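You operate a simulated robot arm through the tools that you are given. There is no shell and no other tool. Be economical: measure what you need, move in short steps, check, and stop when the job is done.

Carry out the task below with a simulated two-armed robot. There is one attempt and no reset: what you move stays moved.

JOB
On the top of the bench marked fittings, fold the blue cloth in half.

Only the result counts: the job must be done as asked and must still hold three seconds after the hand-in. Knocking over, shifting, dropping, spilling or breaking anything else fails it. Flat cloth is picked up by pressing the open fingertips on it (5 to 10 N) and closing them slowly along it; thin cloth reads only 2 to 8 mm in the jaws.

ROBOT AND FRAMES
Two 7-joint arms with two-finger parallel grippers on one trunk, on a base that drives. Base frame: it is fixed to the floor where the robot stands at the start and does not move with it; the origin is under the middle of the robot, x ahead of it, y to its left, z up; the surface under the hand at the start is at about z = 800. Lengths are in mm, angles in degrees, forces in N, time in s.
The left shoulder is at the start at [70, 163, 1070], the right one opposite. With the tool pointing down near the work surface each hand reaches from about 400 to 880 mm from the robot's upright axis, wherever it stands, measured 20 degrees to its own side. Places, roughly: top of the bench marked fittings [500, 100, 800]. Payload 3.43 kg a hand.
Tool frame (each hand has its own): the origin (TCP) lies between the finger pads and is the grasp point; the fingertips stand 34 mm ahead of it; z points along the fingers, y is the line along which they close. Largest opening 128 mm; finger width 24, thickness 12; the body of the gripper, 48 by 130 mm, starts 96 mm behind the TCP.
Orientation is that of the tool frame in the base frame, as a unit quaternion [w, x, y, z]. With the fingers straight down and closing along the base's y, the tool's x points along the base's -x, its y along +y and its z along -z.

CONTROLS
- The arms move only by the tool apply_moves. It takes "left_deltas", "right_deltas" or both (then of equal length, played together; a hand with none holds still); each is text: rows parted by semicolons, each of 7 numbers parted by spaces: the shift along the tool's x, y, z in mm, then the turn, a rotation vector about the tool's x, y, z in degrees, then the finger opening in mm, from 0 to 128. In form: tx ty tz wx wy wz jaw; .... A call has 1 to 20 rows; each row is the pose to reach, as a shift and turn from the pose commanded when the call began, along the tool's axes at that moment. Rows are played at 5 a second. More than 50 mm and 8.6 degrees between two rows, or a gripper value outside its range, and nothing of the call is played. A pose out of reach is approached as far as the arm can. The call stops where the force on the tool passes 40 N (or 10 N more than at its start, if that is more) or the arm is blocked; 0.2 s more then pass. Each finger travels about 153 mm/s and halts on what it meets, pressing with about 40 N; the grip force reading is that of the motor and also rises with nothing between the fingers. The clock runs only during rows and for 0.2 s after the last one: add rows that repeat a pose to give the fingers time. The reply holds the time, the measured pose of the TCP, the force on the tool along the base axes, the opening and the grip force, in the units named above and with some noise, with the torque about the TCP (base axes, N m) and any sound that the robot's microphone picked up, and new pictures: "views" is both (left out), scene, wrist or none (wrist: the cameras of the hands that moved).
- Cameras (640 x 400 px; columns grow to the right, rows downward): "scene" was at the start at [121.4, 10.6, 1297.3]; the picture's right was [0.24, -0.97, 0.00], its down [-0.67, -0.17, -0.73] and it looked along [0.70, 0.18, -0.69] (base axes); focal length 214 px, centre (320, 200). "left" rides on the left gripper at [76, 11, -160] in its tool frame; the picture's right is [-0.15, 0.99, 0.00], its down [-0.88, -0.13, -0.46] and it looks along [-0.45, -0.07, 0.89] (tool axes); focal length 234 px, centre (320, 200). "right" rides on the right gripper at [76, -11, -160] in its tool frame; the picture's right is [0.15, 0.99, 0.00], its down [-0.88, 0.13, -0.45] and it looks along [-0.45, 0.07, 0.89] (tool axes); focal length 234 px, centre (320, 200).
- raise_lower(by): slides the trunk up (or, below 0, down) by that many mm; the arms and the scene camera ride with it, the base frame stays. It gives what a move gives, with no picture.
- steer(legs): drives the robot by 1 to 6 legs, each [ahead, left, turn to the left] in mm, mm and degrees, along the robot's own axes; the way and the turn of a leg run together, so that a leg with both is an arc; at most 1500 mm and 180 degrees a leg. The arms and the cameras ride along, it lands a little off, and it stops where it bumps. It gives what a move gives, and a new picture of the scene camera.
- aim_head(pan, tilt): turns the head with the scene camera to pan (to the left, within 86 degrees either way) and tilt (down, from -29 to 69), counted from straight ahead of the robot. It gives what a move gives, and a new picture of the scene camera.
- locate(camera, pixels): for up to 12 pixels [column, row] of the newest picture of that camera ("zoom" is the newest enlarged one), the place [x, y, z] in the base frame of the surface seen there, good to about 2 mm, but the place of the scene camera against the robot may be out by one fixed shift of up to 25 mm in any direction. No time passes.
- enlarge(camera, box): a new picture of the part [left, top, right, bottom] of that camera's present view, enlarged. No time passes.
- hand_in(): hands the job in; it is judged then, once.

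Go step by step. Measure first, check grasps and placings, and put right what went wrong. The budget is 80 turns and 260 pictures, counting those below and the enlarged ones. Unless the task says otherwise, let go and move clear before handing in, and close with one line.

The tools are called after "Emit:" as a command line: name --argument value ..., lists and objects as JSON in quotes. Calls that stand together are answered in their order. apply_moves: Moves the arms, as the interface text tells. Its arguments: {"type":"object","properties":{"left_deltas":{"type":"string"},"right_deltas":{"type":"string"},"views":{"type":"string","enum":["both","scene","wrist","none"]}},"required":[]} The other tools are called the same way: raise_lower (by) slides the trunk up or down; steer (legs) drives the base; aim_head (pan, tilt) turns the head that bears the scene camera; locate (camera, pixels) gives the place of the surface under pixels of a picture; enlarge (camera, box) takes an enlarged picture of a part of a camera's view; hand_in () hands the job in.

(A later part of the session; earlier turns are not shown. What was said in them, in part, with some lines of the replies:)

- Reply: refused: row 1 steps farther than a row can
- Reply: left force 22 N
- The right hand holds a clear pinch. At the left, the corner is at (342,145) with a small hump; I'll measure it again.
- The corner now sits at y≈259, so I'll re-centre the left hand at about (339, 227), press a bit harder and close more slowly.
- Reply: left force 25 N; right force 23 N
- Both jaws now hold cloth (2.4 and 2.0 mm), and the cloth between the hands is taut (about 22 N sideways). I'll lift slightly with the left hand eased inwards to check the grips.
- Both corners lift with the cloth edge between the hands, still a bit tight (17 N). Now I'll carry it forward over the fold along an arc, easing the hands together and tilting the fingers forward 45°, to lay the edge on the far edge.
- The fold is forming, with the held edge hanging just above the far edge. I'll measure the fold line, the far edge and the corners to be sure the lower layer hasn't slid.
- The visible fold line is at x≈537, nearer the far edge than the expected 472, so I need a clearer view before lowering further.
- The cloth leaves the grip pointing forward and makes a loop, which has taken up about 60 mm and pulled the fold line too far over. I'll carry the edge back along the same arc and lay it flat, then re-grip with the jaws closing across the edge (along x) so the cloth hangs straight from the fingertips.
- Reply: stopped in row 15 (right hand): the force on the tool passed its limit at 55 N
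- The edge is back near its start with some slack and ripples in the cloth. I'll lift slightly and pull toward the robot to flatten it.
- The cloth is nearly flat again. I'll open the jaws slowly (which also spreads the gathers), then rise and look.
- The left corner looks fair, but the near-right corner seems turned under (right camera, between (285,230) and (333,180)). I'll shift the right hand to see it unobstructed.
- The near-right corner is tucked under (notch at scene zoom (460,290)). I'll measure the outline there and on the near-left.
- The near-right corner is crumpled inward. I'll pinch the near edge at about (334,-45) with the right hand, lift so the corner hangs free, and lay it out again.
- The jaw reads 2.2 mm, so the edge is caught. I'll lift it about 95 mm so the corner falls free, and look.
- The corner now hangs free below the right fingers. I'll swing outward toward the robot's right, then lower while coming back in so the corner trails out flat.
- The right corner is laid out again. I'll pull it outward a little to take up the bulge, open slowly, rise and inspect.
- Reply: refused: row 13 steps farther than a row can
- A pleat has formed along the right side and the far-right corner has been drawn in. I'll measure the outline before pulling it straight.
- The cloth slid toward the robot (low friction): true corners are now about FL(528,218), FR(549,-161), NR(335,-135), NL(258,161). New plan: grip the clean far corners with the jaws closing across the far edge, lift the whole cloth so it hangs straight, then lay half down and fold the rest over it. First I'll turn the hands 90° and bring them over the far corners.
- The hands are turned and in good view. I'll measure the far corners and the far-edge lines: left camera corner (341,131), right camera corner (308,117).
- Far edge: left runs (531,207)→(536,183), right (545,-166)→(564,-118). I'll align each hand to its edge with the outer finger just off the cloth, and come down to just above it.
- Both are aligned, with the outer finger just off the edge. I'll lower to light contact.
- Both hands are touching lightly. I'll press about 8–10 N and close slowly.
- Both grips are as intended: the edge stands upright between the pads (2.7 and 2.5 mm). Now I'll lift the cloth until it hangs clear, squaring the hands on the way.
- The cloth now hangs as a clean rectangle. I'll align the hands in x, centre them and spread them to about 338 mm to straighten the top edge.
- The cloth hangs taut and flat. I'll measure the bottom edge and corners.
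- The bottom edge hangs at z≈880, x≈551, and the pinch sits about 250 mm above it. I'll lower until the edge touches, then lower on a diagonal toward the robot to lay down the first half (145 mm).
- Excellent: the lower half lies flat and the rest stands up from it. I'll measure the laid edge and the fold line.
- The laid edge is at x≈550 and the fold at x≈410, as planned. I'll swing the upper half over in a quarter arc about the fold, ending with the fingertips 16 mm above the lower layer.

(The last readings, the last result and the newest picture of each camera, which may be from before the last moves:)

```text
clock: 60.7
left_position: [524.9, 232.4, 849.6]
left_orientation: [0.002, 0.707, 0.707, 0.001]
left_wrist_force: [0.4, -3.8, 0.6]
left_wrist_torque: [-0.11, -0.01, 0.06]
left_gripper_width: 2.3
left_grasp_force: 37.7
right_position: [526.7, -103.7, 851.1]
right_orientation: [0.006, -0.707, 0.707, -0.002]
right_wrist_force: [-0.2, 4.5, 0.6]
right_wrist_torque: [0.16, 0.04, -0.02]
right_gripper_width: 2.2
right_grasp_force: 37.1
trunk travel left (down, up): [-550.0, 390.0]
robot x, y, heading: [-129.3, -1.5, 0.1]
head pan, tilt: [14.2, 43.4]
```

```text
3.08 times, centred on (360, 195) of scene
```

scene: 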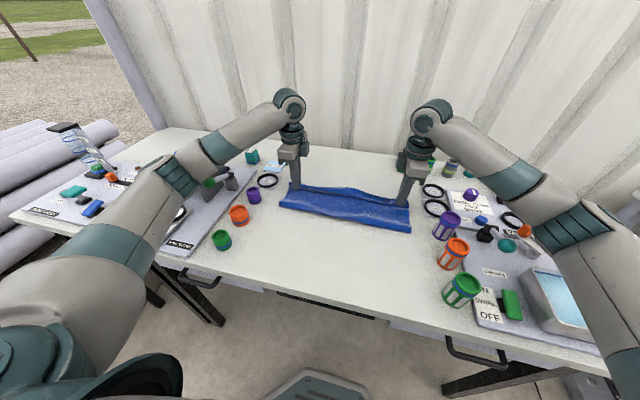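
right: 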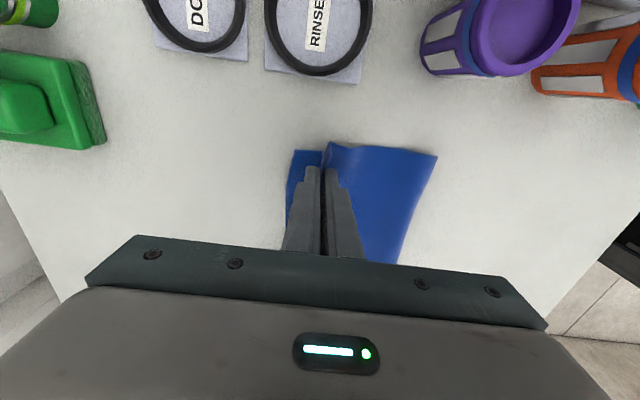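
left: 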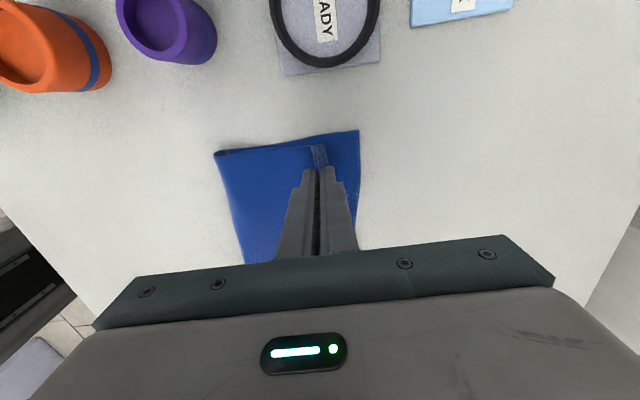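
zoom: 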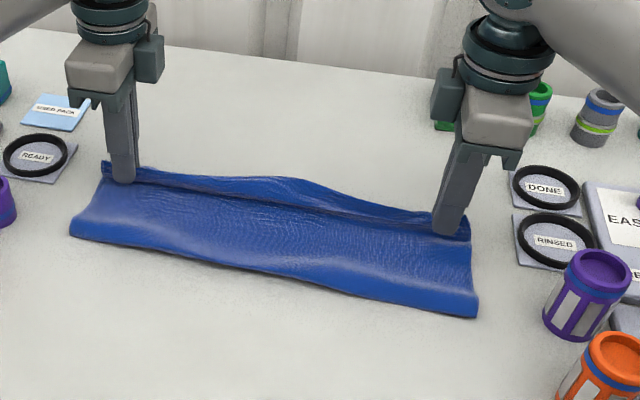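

The upper half lies over the lower half and the fold is straight. I'll measure the remaining offset of the edges.

Emit:
locate --camera "left" --pixels '[[357, 133], [320, 150], [325, 160], [218, 154], [357, 170], [245, 258]]'

Emit:
locate --camera "right" --pixels '[[297, 153], [315, 155], [327, 148], [434, 158], [291, 185], [405, 255]]'

Emit:
enlarge --camera "left" --box '[260, 110, 400, 230]'

Emit:
enlarge --camera "right" --box '[260, 110, 400, 230]'

```text
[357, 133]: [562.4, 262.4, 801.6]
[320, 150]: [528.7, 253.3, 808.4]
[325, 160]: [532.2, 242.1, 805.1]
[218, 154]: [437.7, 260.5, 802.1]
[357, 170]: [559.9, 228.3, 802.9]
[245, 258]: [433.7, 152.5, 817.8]
```

```text
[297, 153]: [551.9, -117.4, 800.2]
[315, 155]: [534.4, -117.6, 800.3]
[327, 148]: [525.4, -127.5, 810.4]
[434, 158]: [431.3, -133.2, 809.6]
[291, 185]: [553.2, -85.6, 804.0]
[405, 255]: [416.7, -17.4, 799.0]
```

```text
3.33 times, centred on (330, 170) of left
```

zoom: 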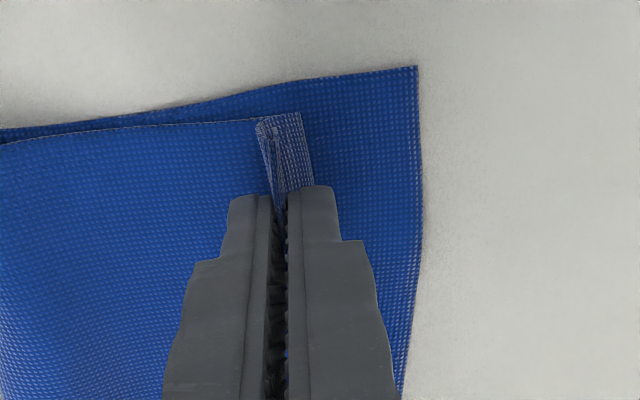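

```text
3.33 times, centred on (330, 170) of right
```

zoom: 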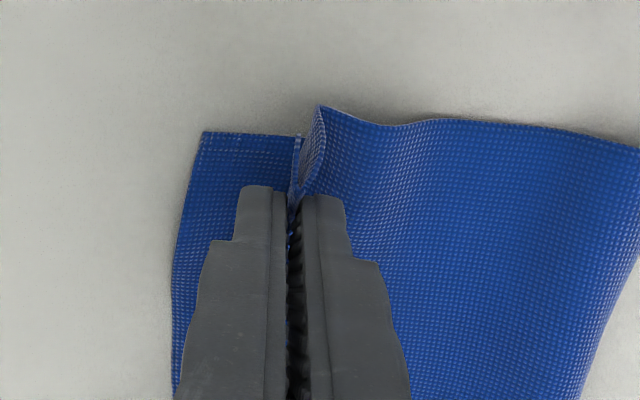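

The edges are close: lower edge x≈552–562, pinch at 525, with about 35 mm of edge rolled in the pinch that should open forward to ≈560. I'll lower to just above the lower layer and open slowly.

Emit:
apply_moves --left_deltas "0 -2 5 0 0 0 0; 0 -4 10 0 0 0 0; 0 -4 12 0 0 0 0; 0 -4 12 0 0 0 5; 0 -4 12 0 0 0 10; 0 -4 12 0 0 0 16; 0 -4 12 0 0 0 22; 0 -4 12 0 0 0 30; 0 -4 12 0 0 0 38; 0 -4 12 0 0 0 38" --right_deltas "0 2 5 0 0 0 0; 0 4 10 0 0 0 0; 0 4 12 0 0 0 0; 0 4 12 0 0 0 5; 0 4 12 0 0 0 10; 0 4 12 0 0 0 16; 0 4 12 0 0 0 22; 0 4 12 0 0 0 30; 0 4 12 0 0 0 38; 0 4 12 0 0 0 38" --views "wrist"

Emit:
enlarge --camera "left" --box '[240, 110, 400, 230]'

Emit:
enlarge --camera "right" --box '[240, 110, 400, 230]'

```text
clock: 62.9
left_position: [521.6, 233.0, 837.5]
left_orientation: [0.001, 0.707, 0.707, 0.001]
left_wrist_force: [-0.3, -0.3, 1.3]
left_wrist_torque: [0.02, -0.02, -0.02]
left_gripper_width: 38.1
left_grasp_force: 0.0
right_position: [523.2, -103.5, 839.8]
right_orientation: [0.006, -0.707, 0.708, -0.002]
right_wrist_force: [0.0, 0.6, 0.7]
right_wrist_torque: [-0.02, 0.01, 0.04]
right_gripper_width: 37.9
right_grasp_force: 0.1
trunk travel left (down, up): [-550.0, 390.0]
robot x, y, heading: [-127.9, -0.0, 0.0]
head pan, tilt: [14.2, 43.4]
```

right: 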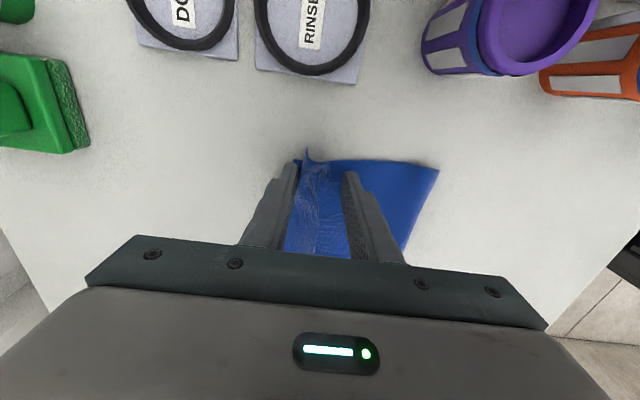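
left: 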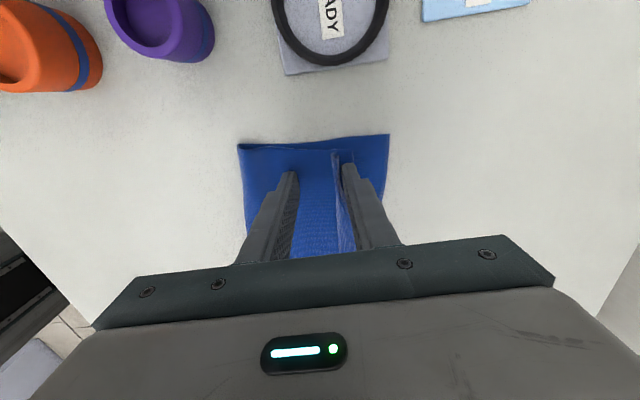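

```text
3.33 times, centred on (320, 170) of left
```

zoom: 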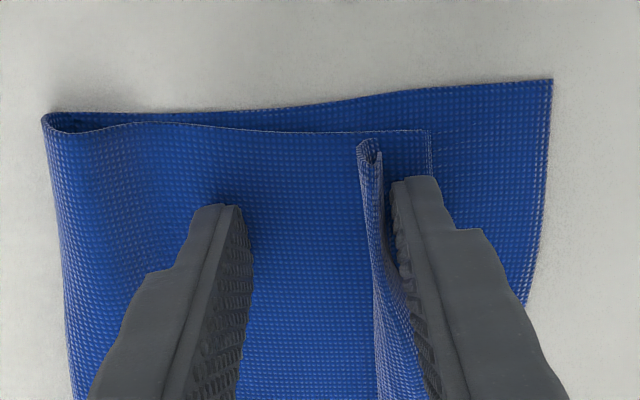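

```text
3.33 times, centred on (320, 170) of right
```

zoom: 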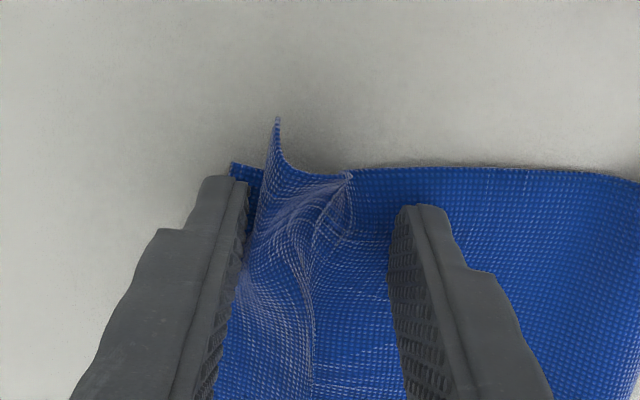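

The jaws are open and the cloth stays in place. I'll rise straight up and see how the edges settled.

Emit:
apply_moves --left_deltas "0 0 -10 0 0 0 42; 0 0 -30 0 0 0 42; 0 0 -60 0 0 0 42; 0 0 -95 0 0 0 42; 40 0 -110 0 0 0 42" --right_deltas "0 0 -10 0 0 0 42; 0 0 -30 0 0 0 42; 0 0 -60 0 0 0 42; 0 0 -95 0 0 0 42; 40 0 -110 0 0 0 42" --views "both"

Emit:
enlarge --camera "scene" --box '[260, 150, 440, 250]'

Emit:
enlarge --camera "right" --box '[220, 110, 440, 270]'

Emit:
enlarge --camera "left" --box '[220, 110, 440, 270]'

```text
clock: 64.1
left_position: [519.7, 270.7, 947.6]
left_orientation: [0.001, 0.707, 0.708, 0.001]
left_wrist_force: [-0.8, -0.6, 0.6]
left_wrist_torque: [0.0, 0.0, -0.04]
left_gripper_width: 42.1
left_grasp_force: 0.0
right_position: [520.6, -141.9, 947.0]
right_orientation: [0.006, -0.706, 0.708, -0.002]
right_wrist_force: [-0.1, -0.4, -0.3]
right_wrist_torque: [0.01, -0.01, -0.04]
right_gripper_width: 41.9
right_grasp_force: 0.1
trunk travel left (down, up): [-550.0, 390.0]
robot x, y, heading: [-128.8, -1.4, 0.2]
head pan, tilt: [14.2, 43.4]
```

scene: 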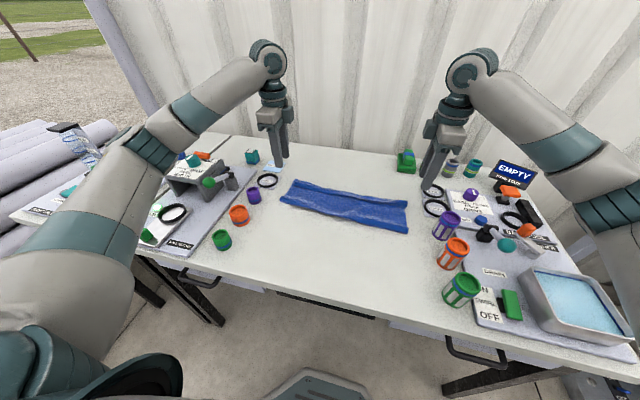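
right: 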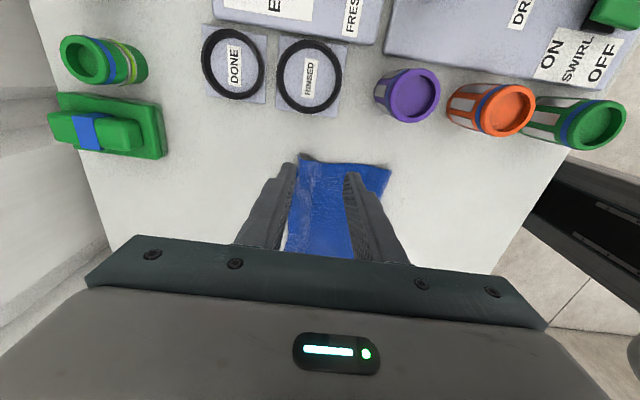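
left: 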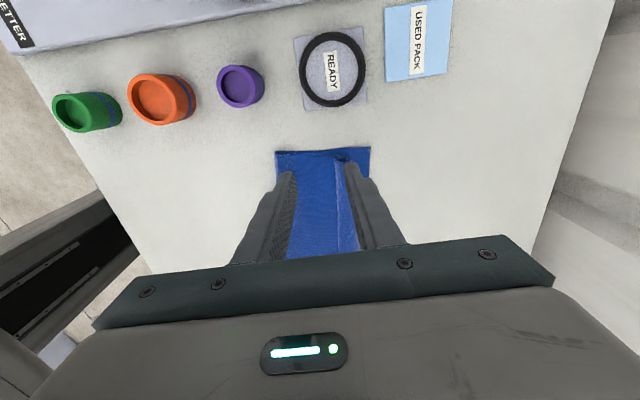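

```text
3.56 times, centred on (350, 200) of scene
```

zoom: 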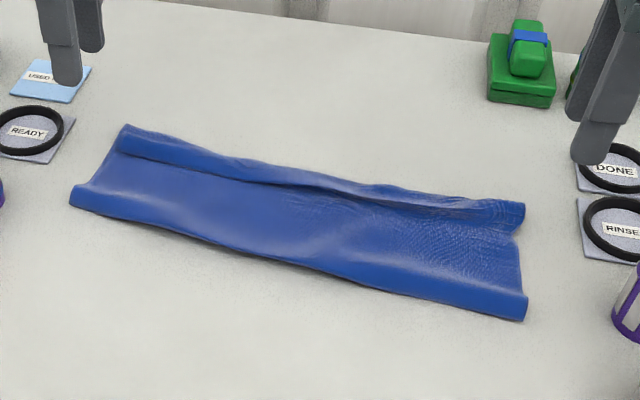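

```text
2.50 times, centred on (330, 190) of right
```

zoom: 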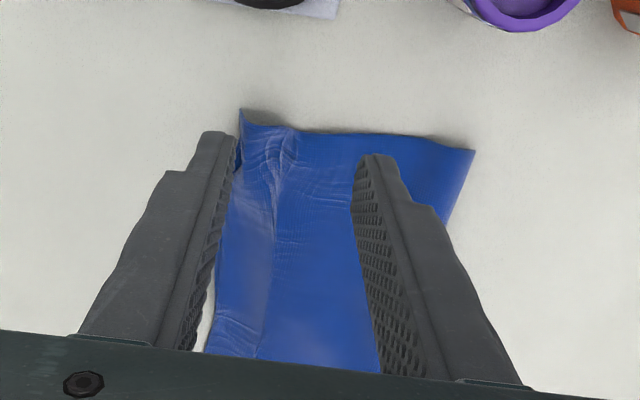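

```text
2.50 times, centred on (330, 190) of left
```

zoom: 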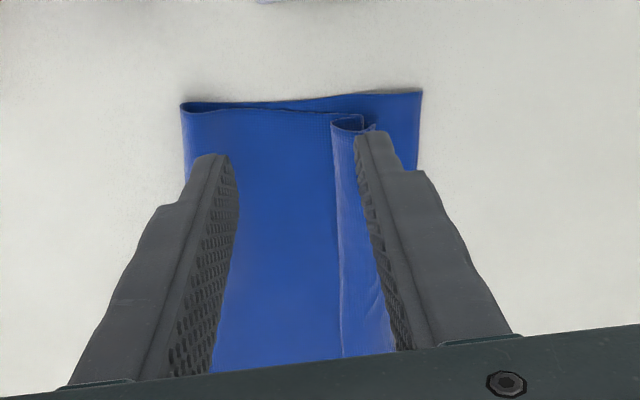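

The cloth is folded with the long edges nearly matching; the upper edge still curls at both ends. I'll move the hands outward for a clear view.

Emit:
apply_moves --left_deltas "0 -40 -20 0 0 0 42; 0 -85 -40 0 0 0 42; 0 -120 -40 0 0 0 42" --right_deltas "0 40 -20 0 0 0 42; 0 85 -40 0 0 0 42; 0 120 -40 0 0 0 42" --views "wrist"

Emit:
enlarge --camera "left" --box '[340, 120, 520, 240]'

Emit:
enlarge --camera "right" --box '[120, 120, 300, 240]'

```text
clock: 64.9
left_position: [397.3, 273.3, 985.5]
left_orientation: [0.002, 0.707, 0.708, 0.001]
left_wrist_force: [-0.4, 0.7, -0.3]
left_wrist_torque: [-0.03, -0.02, 0.0]
left_gripper_width: 42.3
left_grasp_force: 0.0
right_position: [399.7, -142.6, 987.6]
right_orientation: [0.005, -0.706, 0.708, -0.004]
right_wrist_force: [-0.4, 0.9, -0.8]
right_wrist_torque: [0.0, -0.03, -0.02]
right_gripper_width: 42.1
right_grasp_force: 0.1
trunk travel left (down, up): [-550.0, 390.0]
robot x, y, heading: [-129.8, 4.2, 0.2]
head pan, tilt: [14.2, 43.4]
```

right: 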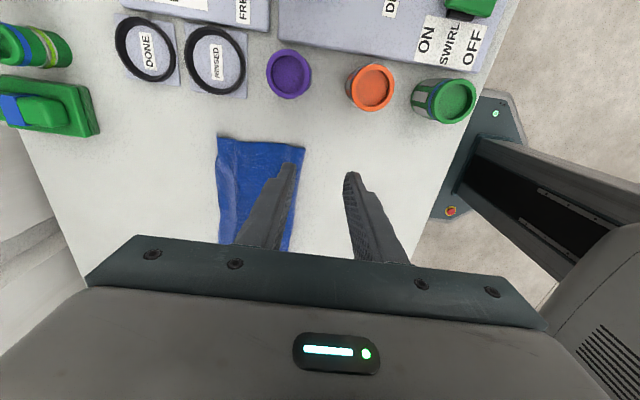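
left: 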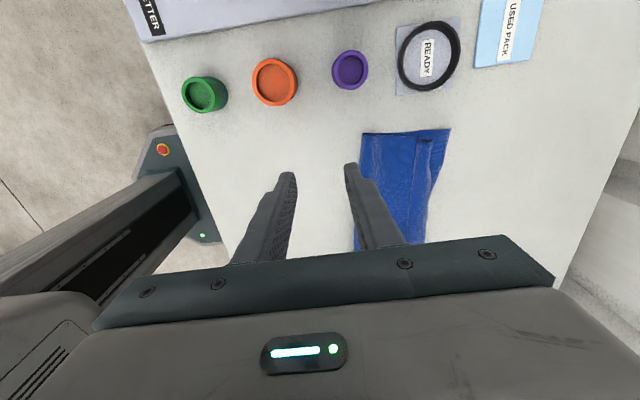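

```text
3.33 times, centred on (430, 180) of left
```

zoom: 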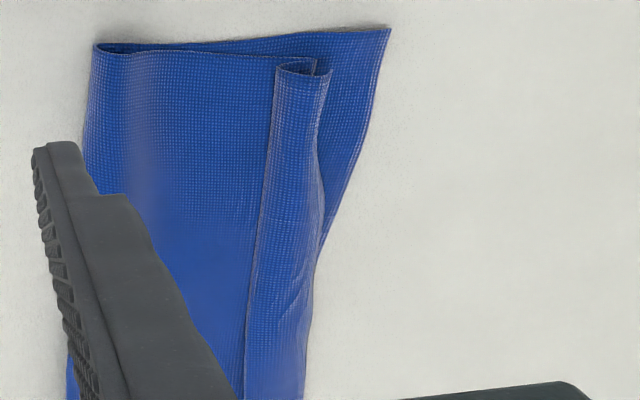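

```text
3.33 times, centred on (210, 180) of right
```

zoom: 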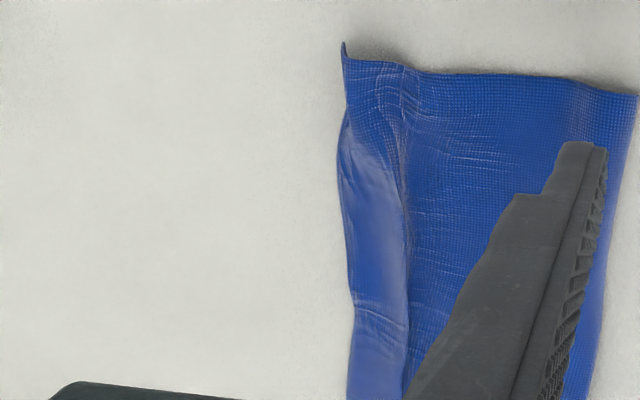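

At the left and middle, a flap of the upper edge about 20 mm wide is turned back on top (edge at left camera (416,141) to (410,195)). I'll measure the flap so I can flip it forward.

Emit:
locate --camera "left" --pixels '[[417, 143], [424, 143], [430, 145], [449, 131], [412, 180], [420, 180], [428, 180], [409, 225], [418, 225], [425, 225], [364, 136], [405, 160]]'

Emit:
locate --camera "right" --pixels '[[218, 136], [236, 141], [237, 180], [228, 180], [219, 170], [236, 225], [222, 225], [245, 180], [218, 155]]'

Emit:
enlarge --camera "scene" --box '[270, 170, 350, 220]'

Emit:
enlarge --camera "scene" --box '[340, 180, 420, 240]'

```text
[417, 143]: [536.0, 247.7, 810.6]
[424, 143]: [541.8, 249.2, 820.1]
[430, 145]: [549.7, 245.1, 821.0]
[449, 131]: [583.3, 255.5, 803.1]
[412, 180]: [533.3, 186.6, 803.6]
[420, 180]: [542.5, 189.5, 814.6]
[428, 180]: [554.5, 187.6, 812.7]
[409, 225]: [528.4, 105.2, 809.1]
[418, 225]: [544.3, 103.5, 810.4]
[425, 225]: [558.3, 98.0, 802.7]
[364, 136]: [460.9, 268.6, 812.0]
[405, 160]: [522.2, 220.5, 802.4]
```

```text
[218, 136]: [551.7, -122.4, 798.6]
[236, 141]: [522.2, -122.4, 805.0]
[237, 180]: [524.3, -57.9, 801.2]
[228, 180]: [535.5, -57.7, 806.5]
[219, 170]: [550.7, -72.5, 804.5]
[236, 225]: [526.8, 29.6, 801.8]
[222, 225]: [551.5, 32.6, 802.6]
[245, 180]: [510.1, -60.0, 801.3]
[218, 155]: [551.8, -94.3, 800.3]
```

```text
8.00 times, centred on (310, 195) of scene
```

zoom: 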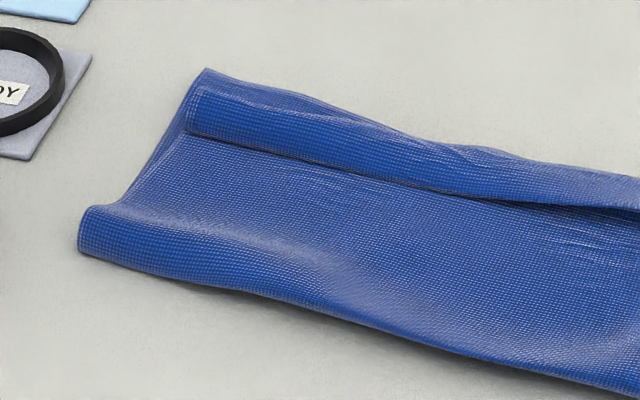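

```text
6.67 times, centred on (380, 210) of scene
```

zoom: 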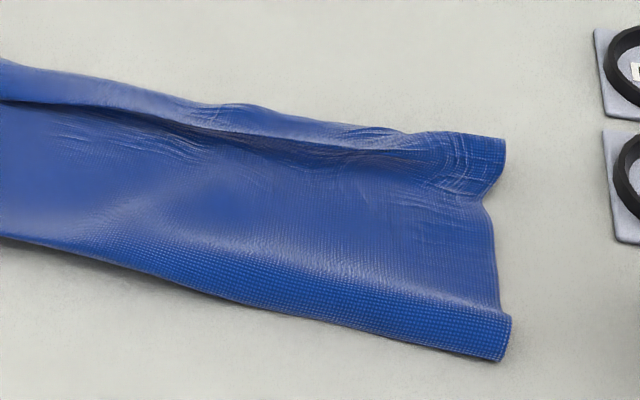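

The flap's free edge lies at x≈528–536 on top of the fold and its crease at x≈552. I'll come down with closed fingers just on the robot side of that edge, ready to push it forward.

Emit:
apply_moves --left_deltas "-15 25 15 0 0 0 20; -30 50 30 0 0 0 0; -45 80 50 0 0 0 0; -58 113 70 0 0 0 0; -58 113 100 0 0 0 0; -58 113 125 0 0 0 0; -58 113 125 0 0 0 0" --right_deltas "-30 -20 10 0 0 0 20; -62 -42 20 0 0 0 0; -95 -64 35 0 0 0 0; -128 -86 55 0 0 0 0; -162 -108 80 0 0 0 0; -162 -108 110 0 0 0 0; -162 -108 127 0 0 0 0" --views "both"

Emit:
enlarge --camera "scene" --box '[260, 150, 440, 250]'

```text
clock: 66.5
left_position: [515.3, 214.3, 862.7]
left_orientation: [0.002, 0.707, 0.708, 0.001]
left_wrist_force: [-0.8, 0.8, -0.4]
left_wrist_torque: [-0.03, 0.01, 0.0]
left_gripper_width: 0.0
left_grasp_force: 33.0
right_position: [509.6, 19.0, 860.7]
right_orientation: [-0.006, 0.707, -0.707, 0.002]
right_wrist_force: [0.7, 0.1, 0.9]
right_wrist_torque: [0.01, 0.0, 0.02]
right_gripper_width: 0.2
right_grasp_force: 33.2
trunk travel left (down, up): [-550.0, 390.0]
robot x, y, heading: [-126.2, -2.8, 0.0]
head pan, tilt: [14.2, 43.4]
```

scene: 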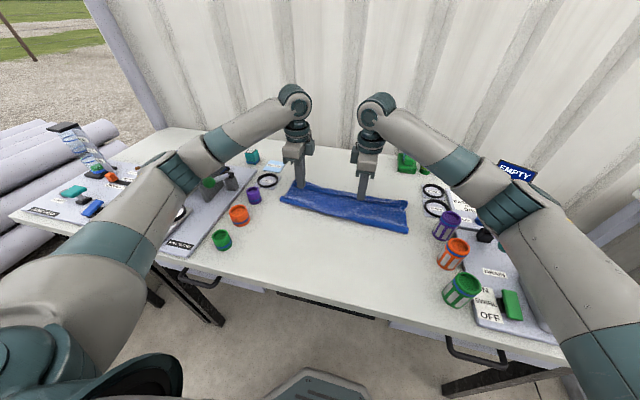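
right: 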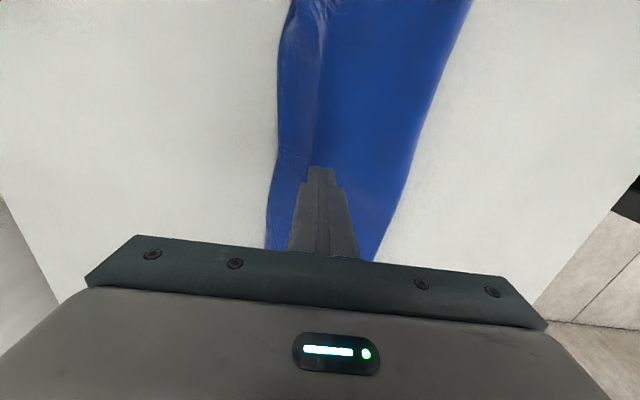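
left: 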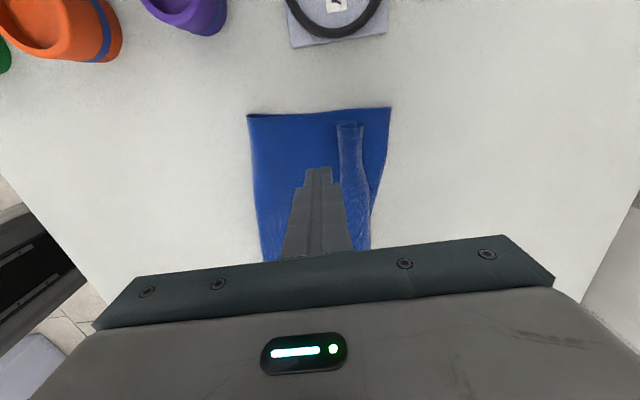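

```text
3.56 times, centred on (350, 200) of scene
```

zoom: 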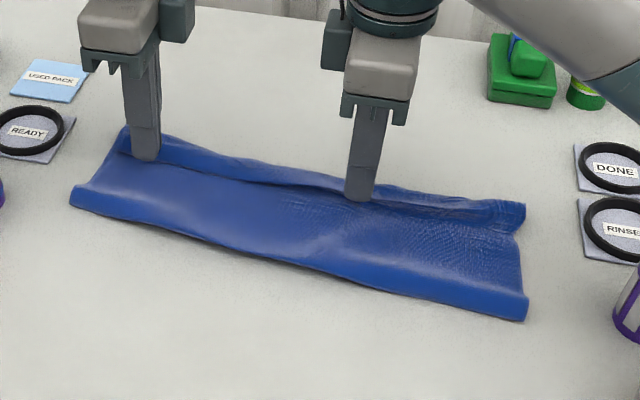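

Both fingertips are on the robot side of the flap edge. I'll lower to skim height and sweep forward, rising gradually to roll the flap over.

Emit:
apply_moves --left_deltas "0 -4 12 0 0 0 0; 0 -4 23.5 0 0 0 0; 0 6 23.5 0 0 0 0; 0 14 23 0 0 0 0; 0 22 21 0 0 0 0; 0 30 18 0 0 0 0; 0 38 16 0 0 0 0; 0 46 14 0 0 0 0; 0 54 13 0 0 0 0; 0 62 13 0 0 0 0; 0 70 13 0 0 0 0; 0 70 5 0 0 0 0; 0 70 -30 0 0 0 0; 0 70 -70 0 0 0 0" --right_deltas "0 2 12 0 0 0 0; 0 2 21.5 0 0 0 0; 0 -6 21.5 0 0 0 0; 0 -14 21 0 0 0 0; 0 -22 19 0 0 0 0; 0 -30 16 0 0 0 0; 0 -38 14 0 0 0 0; 0 -46 12 0 0 0 0; 0 -54 11 0 0 0 0; 0 -62 11 0 0 0 0; 0 -70 11 0 0 0 0; 0 -70 3 0 0 0 0; 0 -70 -30 0 0 0 0; 0 -70 -70 0 0 0 0" --views "both"

Emit:
enlarge --camera "scene" --box '[260, 150, 440, 250]'

```text
clock: 69.5
left_position: [583.7, 214.0, 935.4]
left_orientation: [0.001, 0.707, 0.708, 0.002]
left_wrist_force: [0.0, -0.6, 0.5]
left_wrist_torque: [-0.02, -0.03, -0.01]
left_gripper_width: 0.2
left_grasp_force: 33.1
right_position: [578.6, 17.9, 932.6]
right_orientation: [0.005, -0.706, 0.708, -0.003]
right_wrist_force: [-0.1, 0.4, -0.1]
right_wrist_torque: [-0.02, -0.04, -0.01]
right_gripper_width: 0.0
right_grasp_force: 33.1
trunk travel left (down, up): [-550.0, 390.0]
robot x, y, heading: [-126.2, 0.9, 0.1]
head pan, tilt: [14.2, 43.4]
```

scene: 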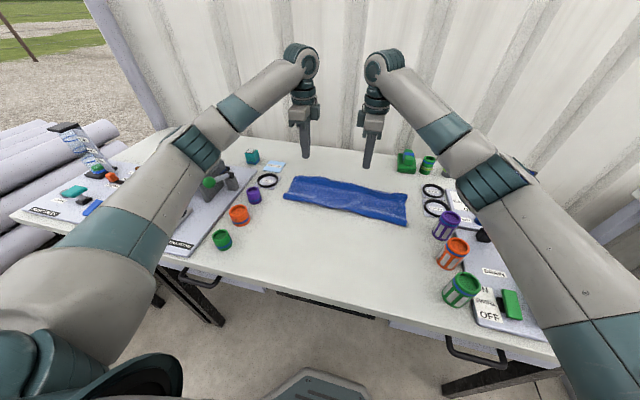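
right: 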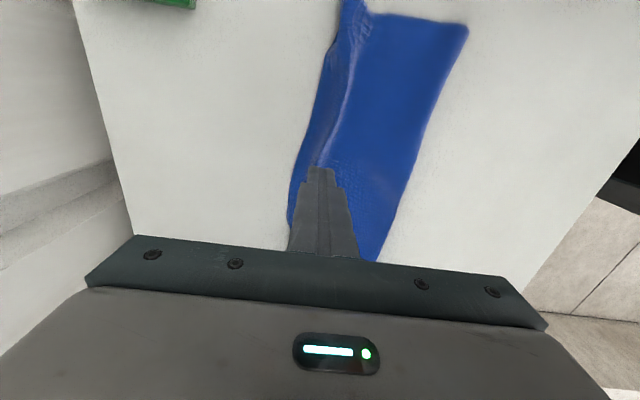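
left: 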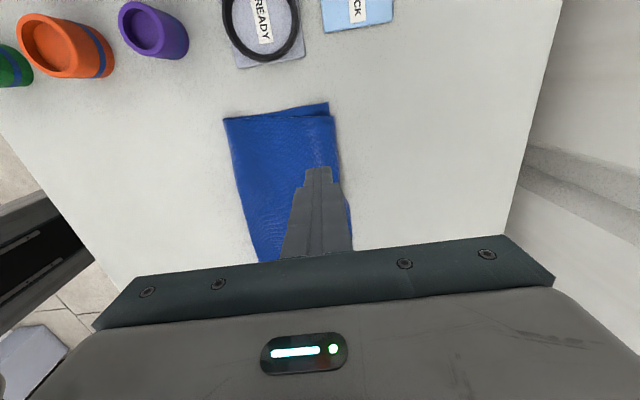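

```text
3.56 times, centred on (350, 200) of scene
```

zoom: 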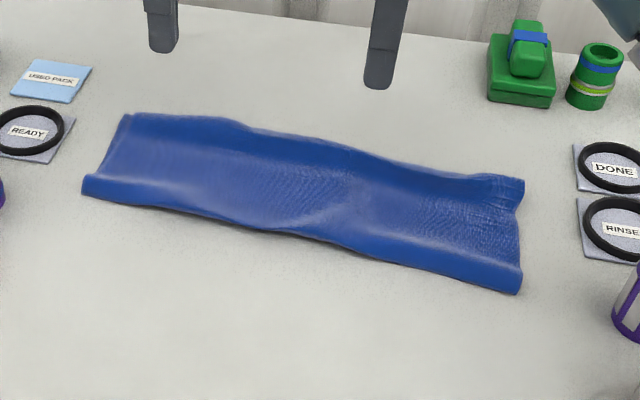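

The flap has flipped forward across the left and middle. I'll move the hands aside and check both ends.

Emit:
apply_moves --left_deltas "0 0 -30 0 0 0 0; 25 -40 -50 0 0 0 0; 50 -85 -50 0 0 0 0; 60 -130 -50 0 0 0 0; 60 -170 -50 0 0 0 0" --right_deltas "0 0 -30 0 0 0 0; 40 20 -50 0 0 0 0; 80 50 -50 0 0 0 0; 120 80 -50 0 0 0 0; 160 100 -50 0 0 0 0" --views "wrist"

Emit:
enlarge --camera "right" --box '[140, 100, 380, 250]'

Emit:
enlarge --camera "left" --box '[300, 100, 540, 250]'

Emit:
enlarge --camera "scene" --box '[330, 180, 420, 240]'

```text
refused: row 2 steps farther than a row can; nothing moved
```

```text
2.67 times, centred on (260, 175) of right
```

zoom: 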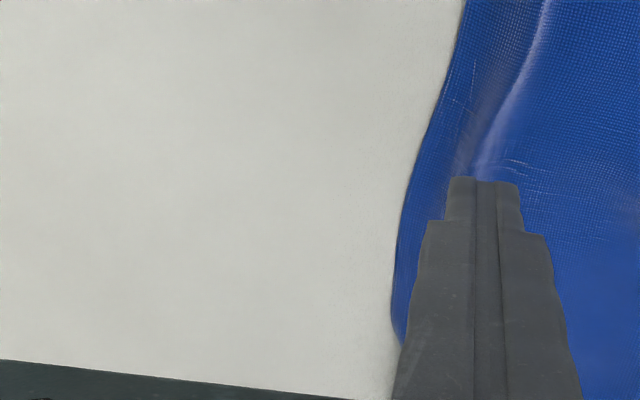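

```text
2.67 times, centred on (420, 175) of left
```

zoom: 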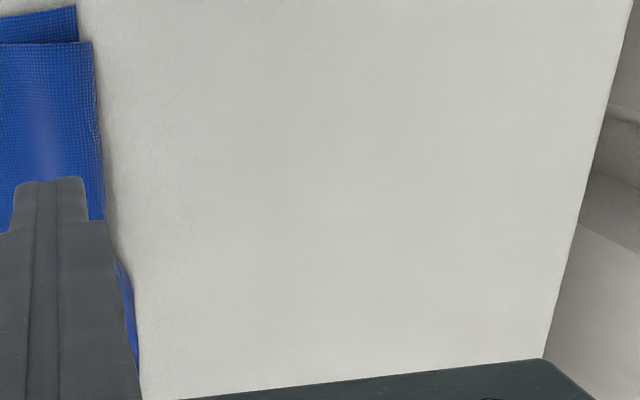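

```text
6.67 times, centred on (375, 210) of scene
```

zoom: 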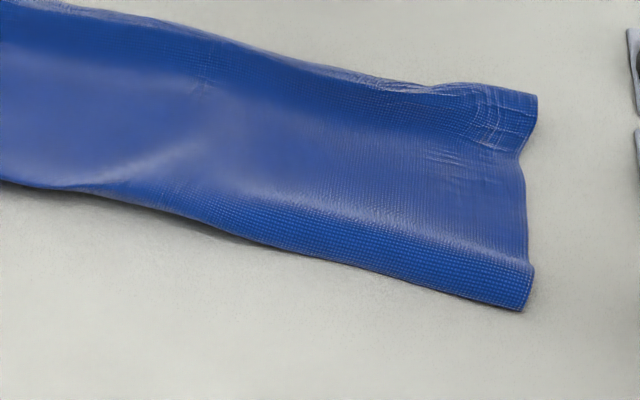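

The left end is aligned within millimetres. One step was too long, so I'll repeat with shorter ones.

Emit:
apply_moves --left_deltas "0 0 -30 0 0 0 0; 20 -35 -50 0 0 0 0; 40 -75 -50 0 0 0 0; 60 -115 -50 0 0 0 0; 60 -150 -50 0 0 0 0; 60 -170 -50 0 0 0 0" --right_deltas "0 0 -30 0 0 0 0; 30 20 -50 0 0 0 0; 65 45 -50 0 0 0 0; 100 70 -50 0 0 0 0; 135 90 -50 0 0 0 0; 160 100 -50 0 0 0 0" --views "wrist"

Emit:
enlarge --camera "right" --box '[140, 100, 380, 250]'

Emit:
enlarge --camera "left" --box '[330, 100, 570, 250]'

```text
clock: 70.9
left_position: [412.4, 275.4, 982.6]
left_orientation: [0.001, 0.707, 0.708, 0.001]
left_wrist_force: [0.4, -0.5, 0.8]
left_wrist_torque: [-0.05, -0.05, 0.02]
left_gripper_width: 0.0
left_grasp_force: 33.0
right_position: [478.0, -141.4, 980.7]
right_orientation: [0.007, -0.707, 0.707, -0.002]
right_wrist_force: [-0.2, -0.4, -0.5]
right_wrist_torque: [0.02, -0.01, 0.03]
right_gripper_width: 0.0
right_grasp_force: 33.2
trunk travel left (down, up): [-550.0, 390.0]
robot x, y, heading: [-125.8, -2.5, 0.2]
head pan, tilt: [14.2, 43.4]
```

right: 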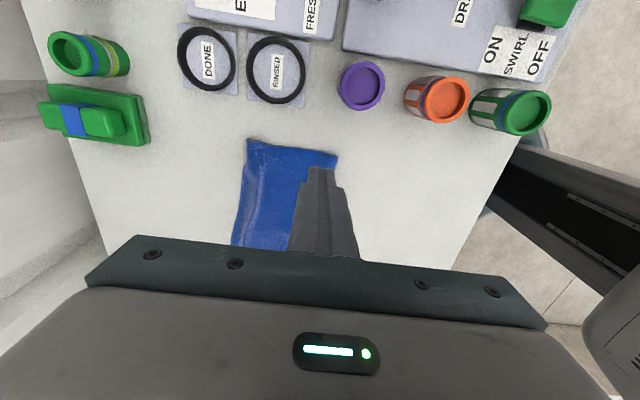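
left: 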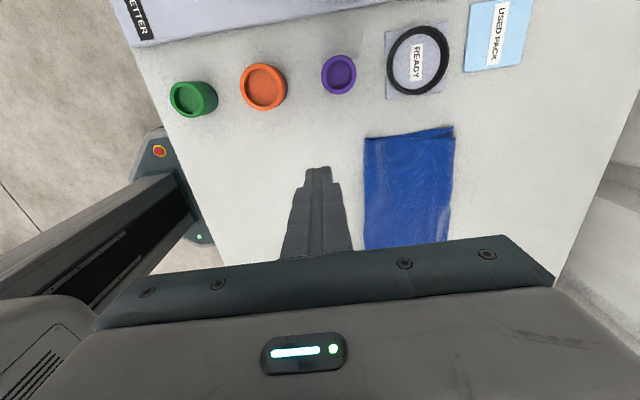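

```text
2.67 times, centred on (260, 175) of right
```

zoom: 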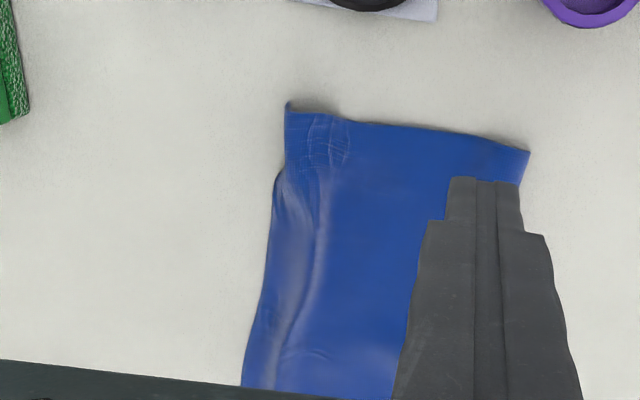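

```text
2.67 times, centred on (450, 175) of left
```

zoom: 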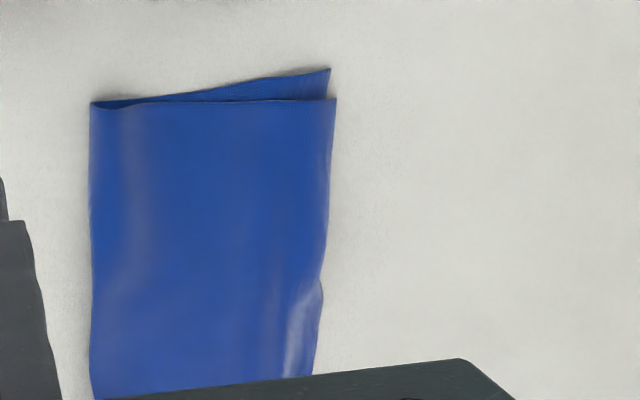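

The left end is nearly perfect (corner offset about 12 mm). I'll measure the right end's notch and ridge.

Emit:
locate --camera "right" --pixels '[[248, 142], [247, 160], [244, 168], [240, 205], [255, 175], [260, 175], [250, 205], [256, 205], [262, 147], [334, 157], [238, 230], [270, 180]]'

Emit:
locate --camera "left" --pixels '[[452, 128], [454, 138], [367, 140], [453, 180], [366, 200], [449, 215], [366, 245]]'

Emit:
enlarge --camera "right" --box '[220, 130, 300, 190]'

Emit:
enlarge --camera "scene" --box '[370, 180, 420, 215]'

```text
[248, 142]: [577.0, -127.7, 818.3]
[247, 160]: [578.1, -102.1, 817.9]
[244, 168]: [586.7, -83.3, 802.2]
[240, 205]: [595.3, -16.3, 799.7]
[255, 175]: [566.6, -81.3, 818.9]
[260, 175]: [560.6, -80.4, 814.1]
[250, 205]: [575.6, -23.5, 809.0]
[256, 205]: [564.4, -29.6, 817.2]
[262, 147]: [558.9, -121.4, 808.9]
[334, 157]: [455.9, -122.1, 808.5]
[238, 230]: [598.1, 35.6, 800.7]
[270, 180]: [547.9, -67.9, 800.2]
```

```text
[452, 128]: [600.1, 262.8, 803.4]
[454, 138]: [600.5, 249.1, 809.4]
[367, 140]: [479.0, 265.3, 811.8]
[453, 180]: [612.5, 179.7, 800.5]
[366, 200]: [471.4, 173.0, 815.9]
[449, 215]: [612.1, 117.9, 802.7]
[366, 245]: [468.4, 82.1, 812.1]
```

```text
6.67 times, centred on (260, 160) of right
```

zoom: 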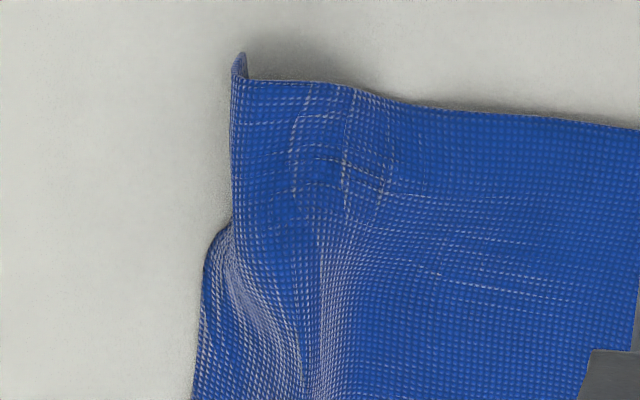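

```text
11.43 times, centred on (395, 198) of scene
```

zoom: 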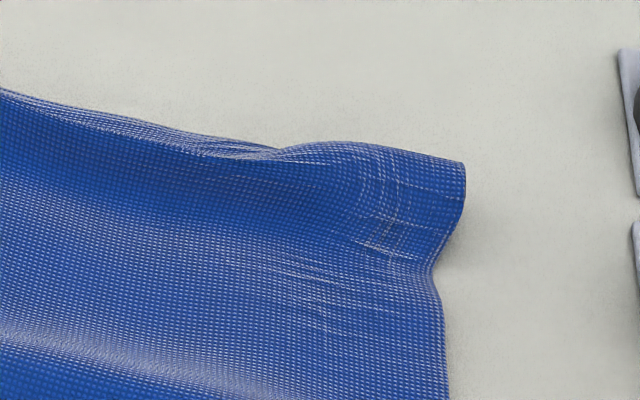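

At the right end (y<-85), the upper edge arches up (z≈818) and turns under near x≈577, while the rest lies flat at x≈595–612. I'll pinch that arch from above with the right hand to free the tucked flap.

Emit:
apply_moves --right_deltas "-12 -30 20 0 0 0 25; -25 -60 45 0 0 0 50; -35 -87 75 0 0 0 50; -35 -87 105 0 0 0 50; -35 -87 118 0 0 0 50; -35 -87 118 0 0 0 50" --views "wrist"

Emit:
enlarge --camera "right" --box '[230, 110, 410, 230]'

```text
clock: 72.3
left_position: [414.1, 275.3, 982.1]
left_orientation: [0.002, 0.706, 0.708, 0.001]
left_wrist_force: [-0.6, -1.2, 1.0]
left_wrist_torque: [0.01, 0.0, 0.0]
left_gripper_width: 0.0
left_grasp_force: 32.5
right_position: [568.3, -106.5, 863.7]
right_orientation: [0.006, -0.706, 0.708, -0.002]
right_wrist_force: [-0.9, 0.1, -0.3]
right_wrist_torque: [0.02, 0.01, 0.05]
right_gripper_width: 49.8
right_grasp_force: 0.0
trunk travel left (down, up): [-550.0, 390.0]
robot x, y, heading: [-128.6, -1.2, -0.2]
head pan, tilt: [14.2, 43.4]
```

right: 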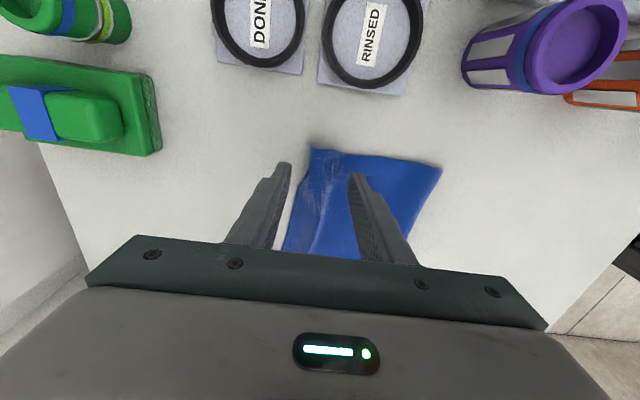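

```text
3.33 times, centred on (320, 170) of right
```

zoom: 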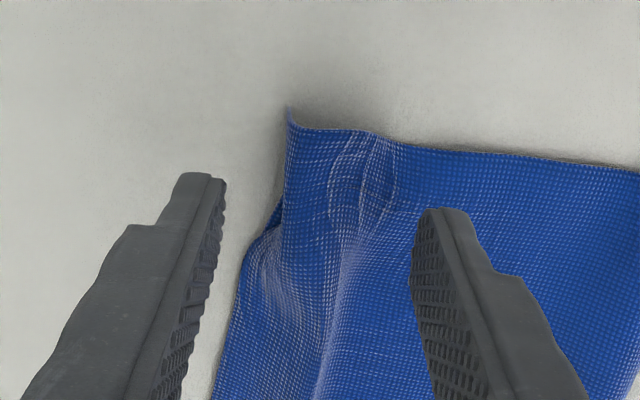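

The arch lies between the open fingers. I'll lower to tip height ≈808 mm (above the lower layer), close gently, lift and look.

Emit:
apply_moves --right_deltas "0 0 12 0 0 0 50; 0 0 21 0 0 0 50; 0 0 21 0 0 0 40; 0 0 21 0 0 0 30; 0 0 21 0 0 0 20; 0 0 21 0 0 0 10; 0 0 21 0 0 0 0; 0 0 21 0 0 0 0; 0 0 10 0 0 0 0; 0 0 -10 0 0 0 0; 0 0 -25 0 0 0 0; 0 0 -25 0 0 0 0" --views "both"

Emit:
enlarge --camera "right" --box '[230, 110, 410, 230]'

Emit:
enlarge --camera "scene" --box '[350, 160, 430, 220]'

```text
clock: 74.9
left_position: [413.9, 275.6, 981.6]
left_orientation: [0.001, 0.706, 0.708, 0.001]
left_wrist_force: [0.4, 0.3, 0.7]
left_wrist_torque: [-0.03, 0.01, -0.01]
left_gripper_width: 0.1
left_grasp_force: 32.8
right_position: [568.0, -107.0, 888.2]
right_orientation: [0.005, -0.706, 0.708, -0.001]
right_wrist_force: [-0.1, -0.8, 0.2]
right_wrist_torque: [-0.01, 0.02, 0.01]
right_gripper_width: 2.5
right_grasp_force: 37.1
trunk travel left (down, up): [-550.0, 390.0]
robot x, y, heading: [-126.1, 2.2, 0.2]
head pan, tilt: [14.2, 43.4]
```

scene: 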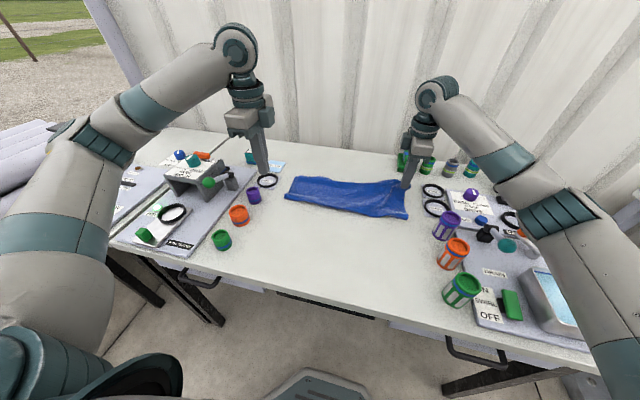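
right: 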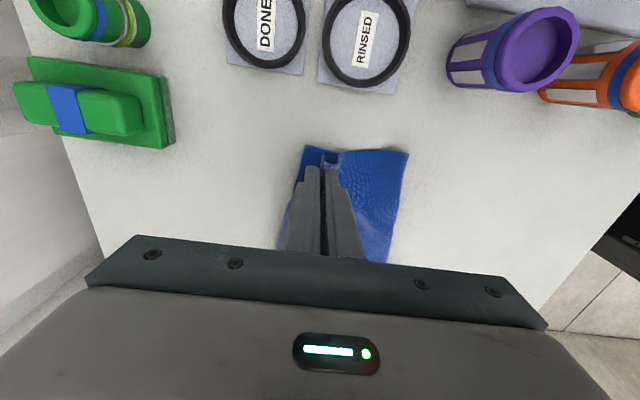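

```text
3.33 times, centred on (320, 170) of right
```

zoom: 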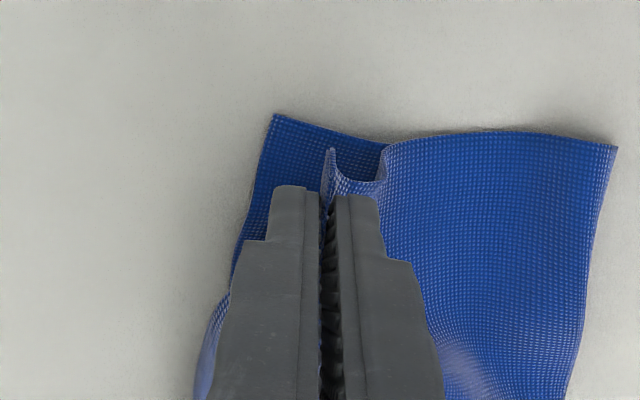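

```text
6.67 times, centred on (390, 190) of scene
```

zoom: 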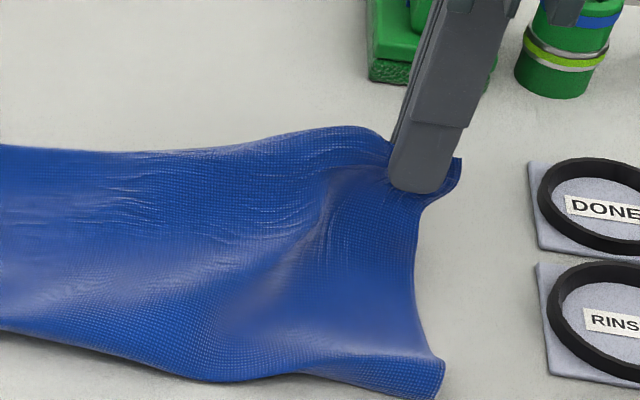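

The right corner of the upper layer is caught by its edge and the lower corner shows at right camera (306,145). I'll measure it to place the edge exactly.

Emit:
locate --camera "right" --pixels '[[308, 147], [303, 160], [297, 185], [323, 156], [339, 153], [405, 155]]'

```text
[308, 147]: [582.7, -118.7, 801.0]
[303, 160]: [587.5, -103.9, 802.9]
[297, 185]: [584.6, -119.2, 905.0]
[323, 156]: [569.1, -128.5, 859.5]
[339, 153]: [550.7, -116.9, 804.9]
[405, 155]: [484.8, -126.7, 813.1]
```

The lower corner is at (583,-119) and the pinch at x=568. I'll set the upper edge down on it and release.

Emit:
apply_moves --right_deltas "-2 -4 12 0 0 0 0; -4 -8 24 0 0 0 0; -4 -11 36 0 0 0 0; -4 -12 46 0 0 0 0; -4 -12 48 0 0 0 0; -4 -12 48 0 0 0 8; -4 -12 48 0 0 0 18; -4 -12 48 0 0 0 30; -4 -12 46 0 0 0 44; -4 -12 30 0 0 0 50; -4 -12 0 0 0 0 50; -4 -12 -40 0 0 0 50; 20 25 -60 0 0 0 50; 40 65 -70 0 0 0 50; 40 100 -70 0 0 0 30" --views "both"

Emit:
enlarge --camera "scene" --box '[270, 160, 430, 240]'

Emit:
enlarge --camera "right" --box '[150, 110, 390, 270]'

```text
clock: 78.1
left_position: [412.9, 275.1, 982.0]
left_orientation: [0.001, 0.707, 0.708, 0.001]
left_wrist_force: [0.6, -0.5, -0.1]
left_wrist_torque: [-0.01, 0.02, 0.01]
left_gripper_width: 0.0
left_grasp_force: 32.6
right_position: [465.0, -146.8, 958.2]
right_orientation: [0.006, -0.707, 0.707, -0.002]
right_wrist_force: [-0.2, 0.0, 0.0]
right_wrist_torque: [-0.02, 0.0, -0.01]
right_gripper_width: 30.1
right_grasp_force: 0.0
trunk travel left (down, up): [-550.0, 390.0]
robot x, y, heading: [-124.8, -0.5, 0.1]
head pan, tilt: [14.2, 43.4]
```

scene: 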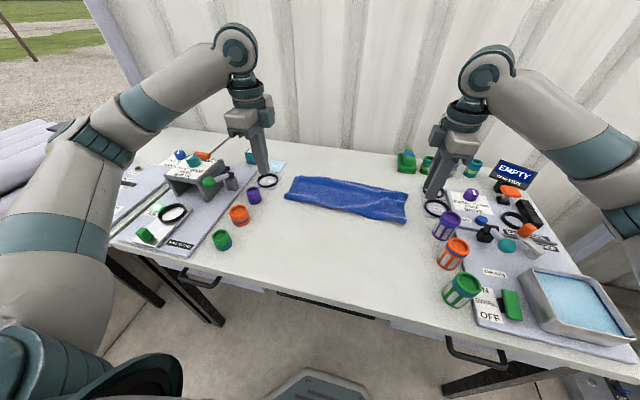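
right: 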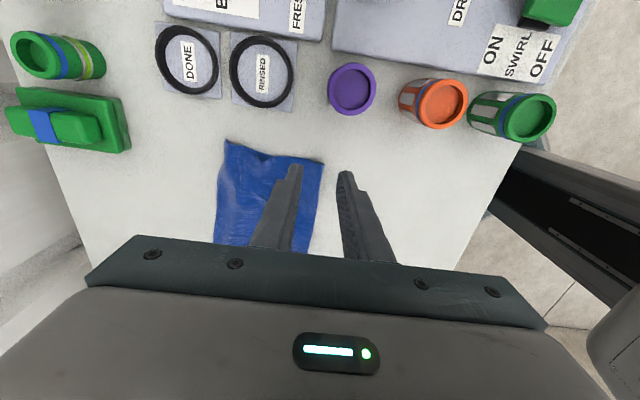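

```text
4.00 times, centred on (350, 200) of scene
```

zoom: 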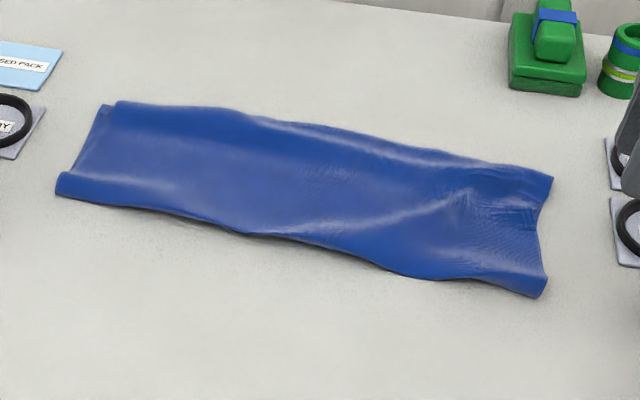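

```text
2.50 times, centred on (270, 190) of right
```

zoom: 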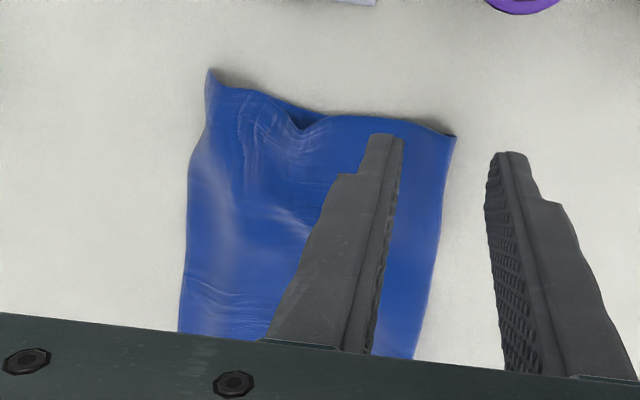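

Both layers now cover each other along the whole far edge, with some slack bulging near the right end. I'll measure the corners and the fold.

Emit:
locate --camera "right" --pixels '[[227, 143], [232, 148], [225, 165], [220, 190], [215, 235], [318, 166], [262, 158], [250, 150], [314, 200], [306, 250], [245, 175], [278, 155]]'

Emit:
locate --camera "zoom" --pixels '[[210, 75], [290, 108], [310, 122], [450, 138], [255, 110], [280, 215], [230, 150]]'

Emit:
enlarge --camera "right" --box '[205, 125, 335, 205]'

```text
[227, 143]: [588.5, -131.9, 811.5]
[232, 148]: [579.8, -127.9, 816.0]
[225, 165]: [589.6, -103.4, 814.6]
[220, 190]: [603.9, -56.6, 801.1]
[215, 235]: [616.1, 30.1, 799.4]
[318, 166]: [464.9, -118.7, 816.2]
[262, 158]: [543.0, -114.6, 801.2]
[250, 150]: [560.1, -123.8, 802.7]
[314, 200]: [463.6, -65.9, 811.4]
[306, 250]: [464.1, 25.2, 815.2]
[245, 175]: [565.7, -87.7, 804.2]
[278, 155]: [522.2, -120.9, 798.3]
```

```text
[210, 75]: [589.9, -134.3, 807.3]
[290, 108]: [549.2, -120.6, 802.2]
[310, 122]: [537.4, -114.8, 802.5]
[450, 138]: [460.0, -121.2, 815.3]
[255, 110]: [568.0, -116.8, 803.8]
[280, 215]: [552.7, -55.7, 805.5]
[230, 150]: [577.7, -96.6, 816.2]
```

```text
4.92 times, centred on (270, 165) of right
```

zoom: 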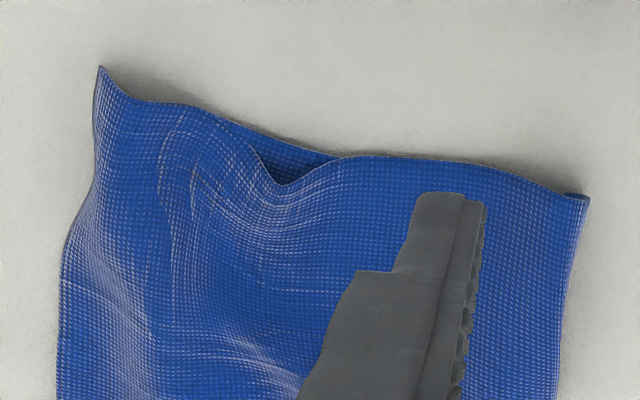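

The upper and lower corners match to about 15 mm at both ends: left (600,249) over (600,263), right (589,-132) over (583,-119). The fold is straight at x≈465–475, nothing else on the bench has moved, and both hands are released and well clear, so I'm handing in.

Emit:
hand_in

```text
The job is handed in.
```

The blue cloth is folded in half on the fittings bench. Its corners match to within about 15 mm, with some slack bulging in the upper layer near the right end; nothing else was moved, and both hands are clear.
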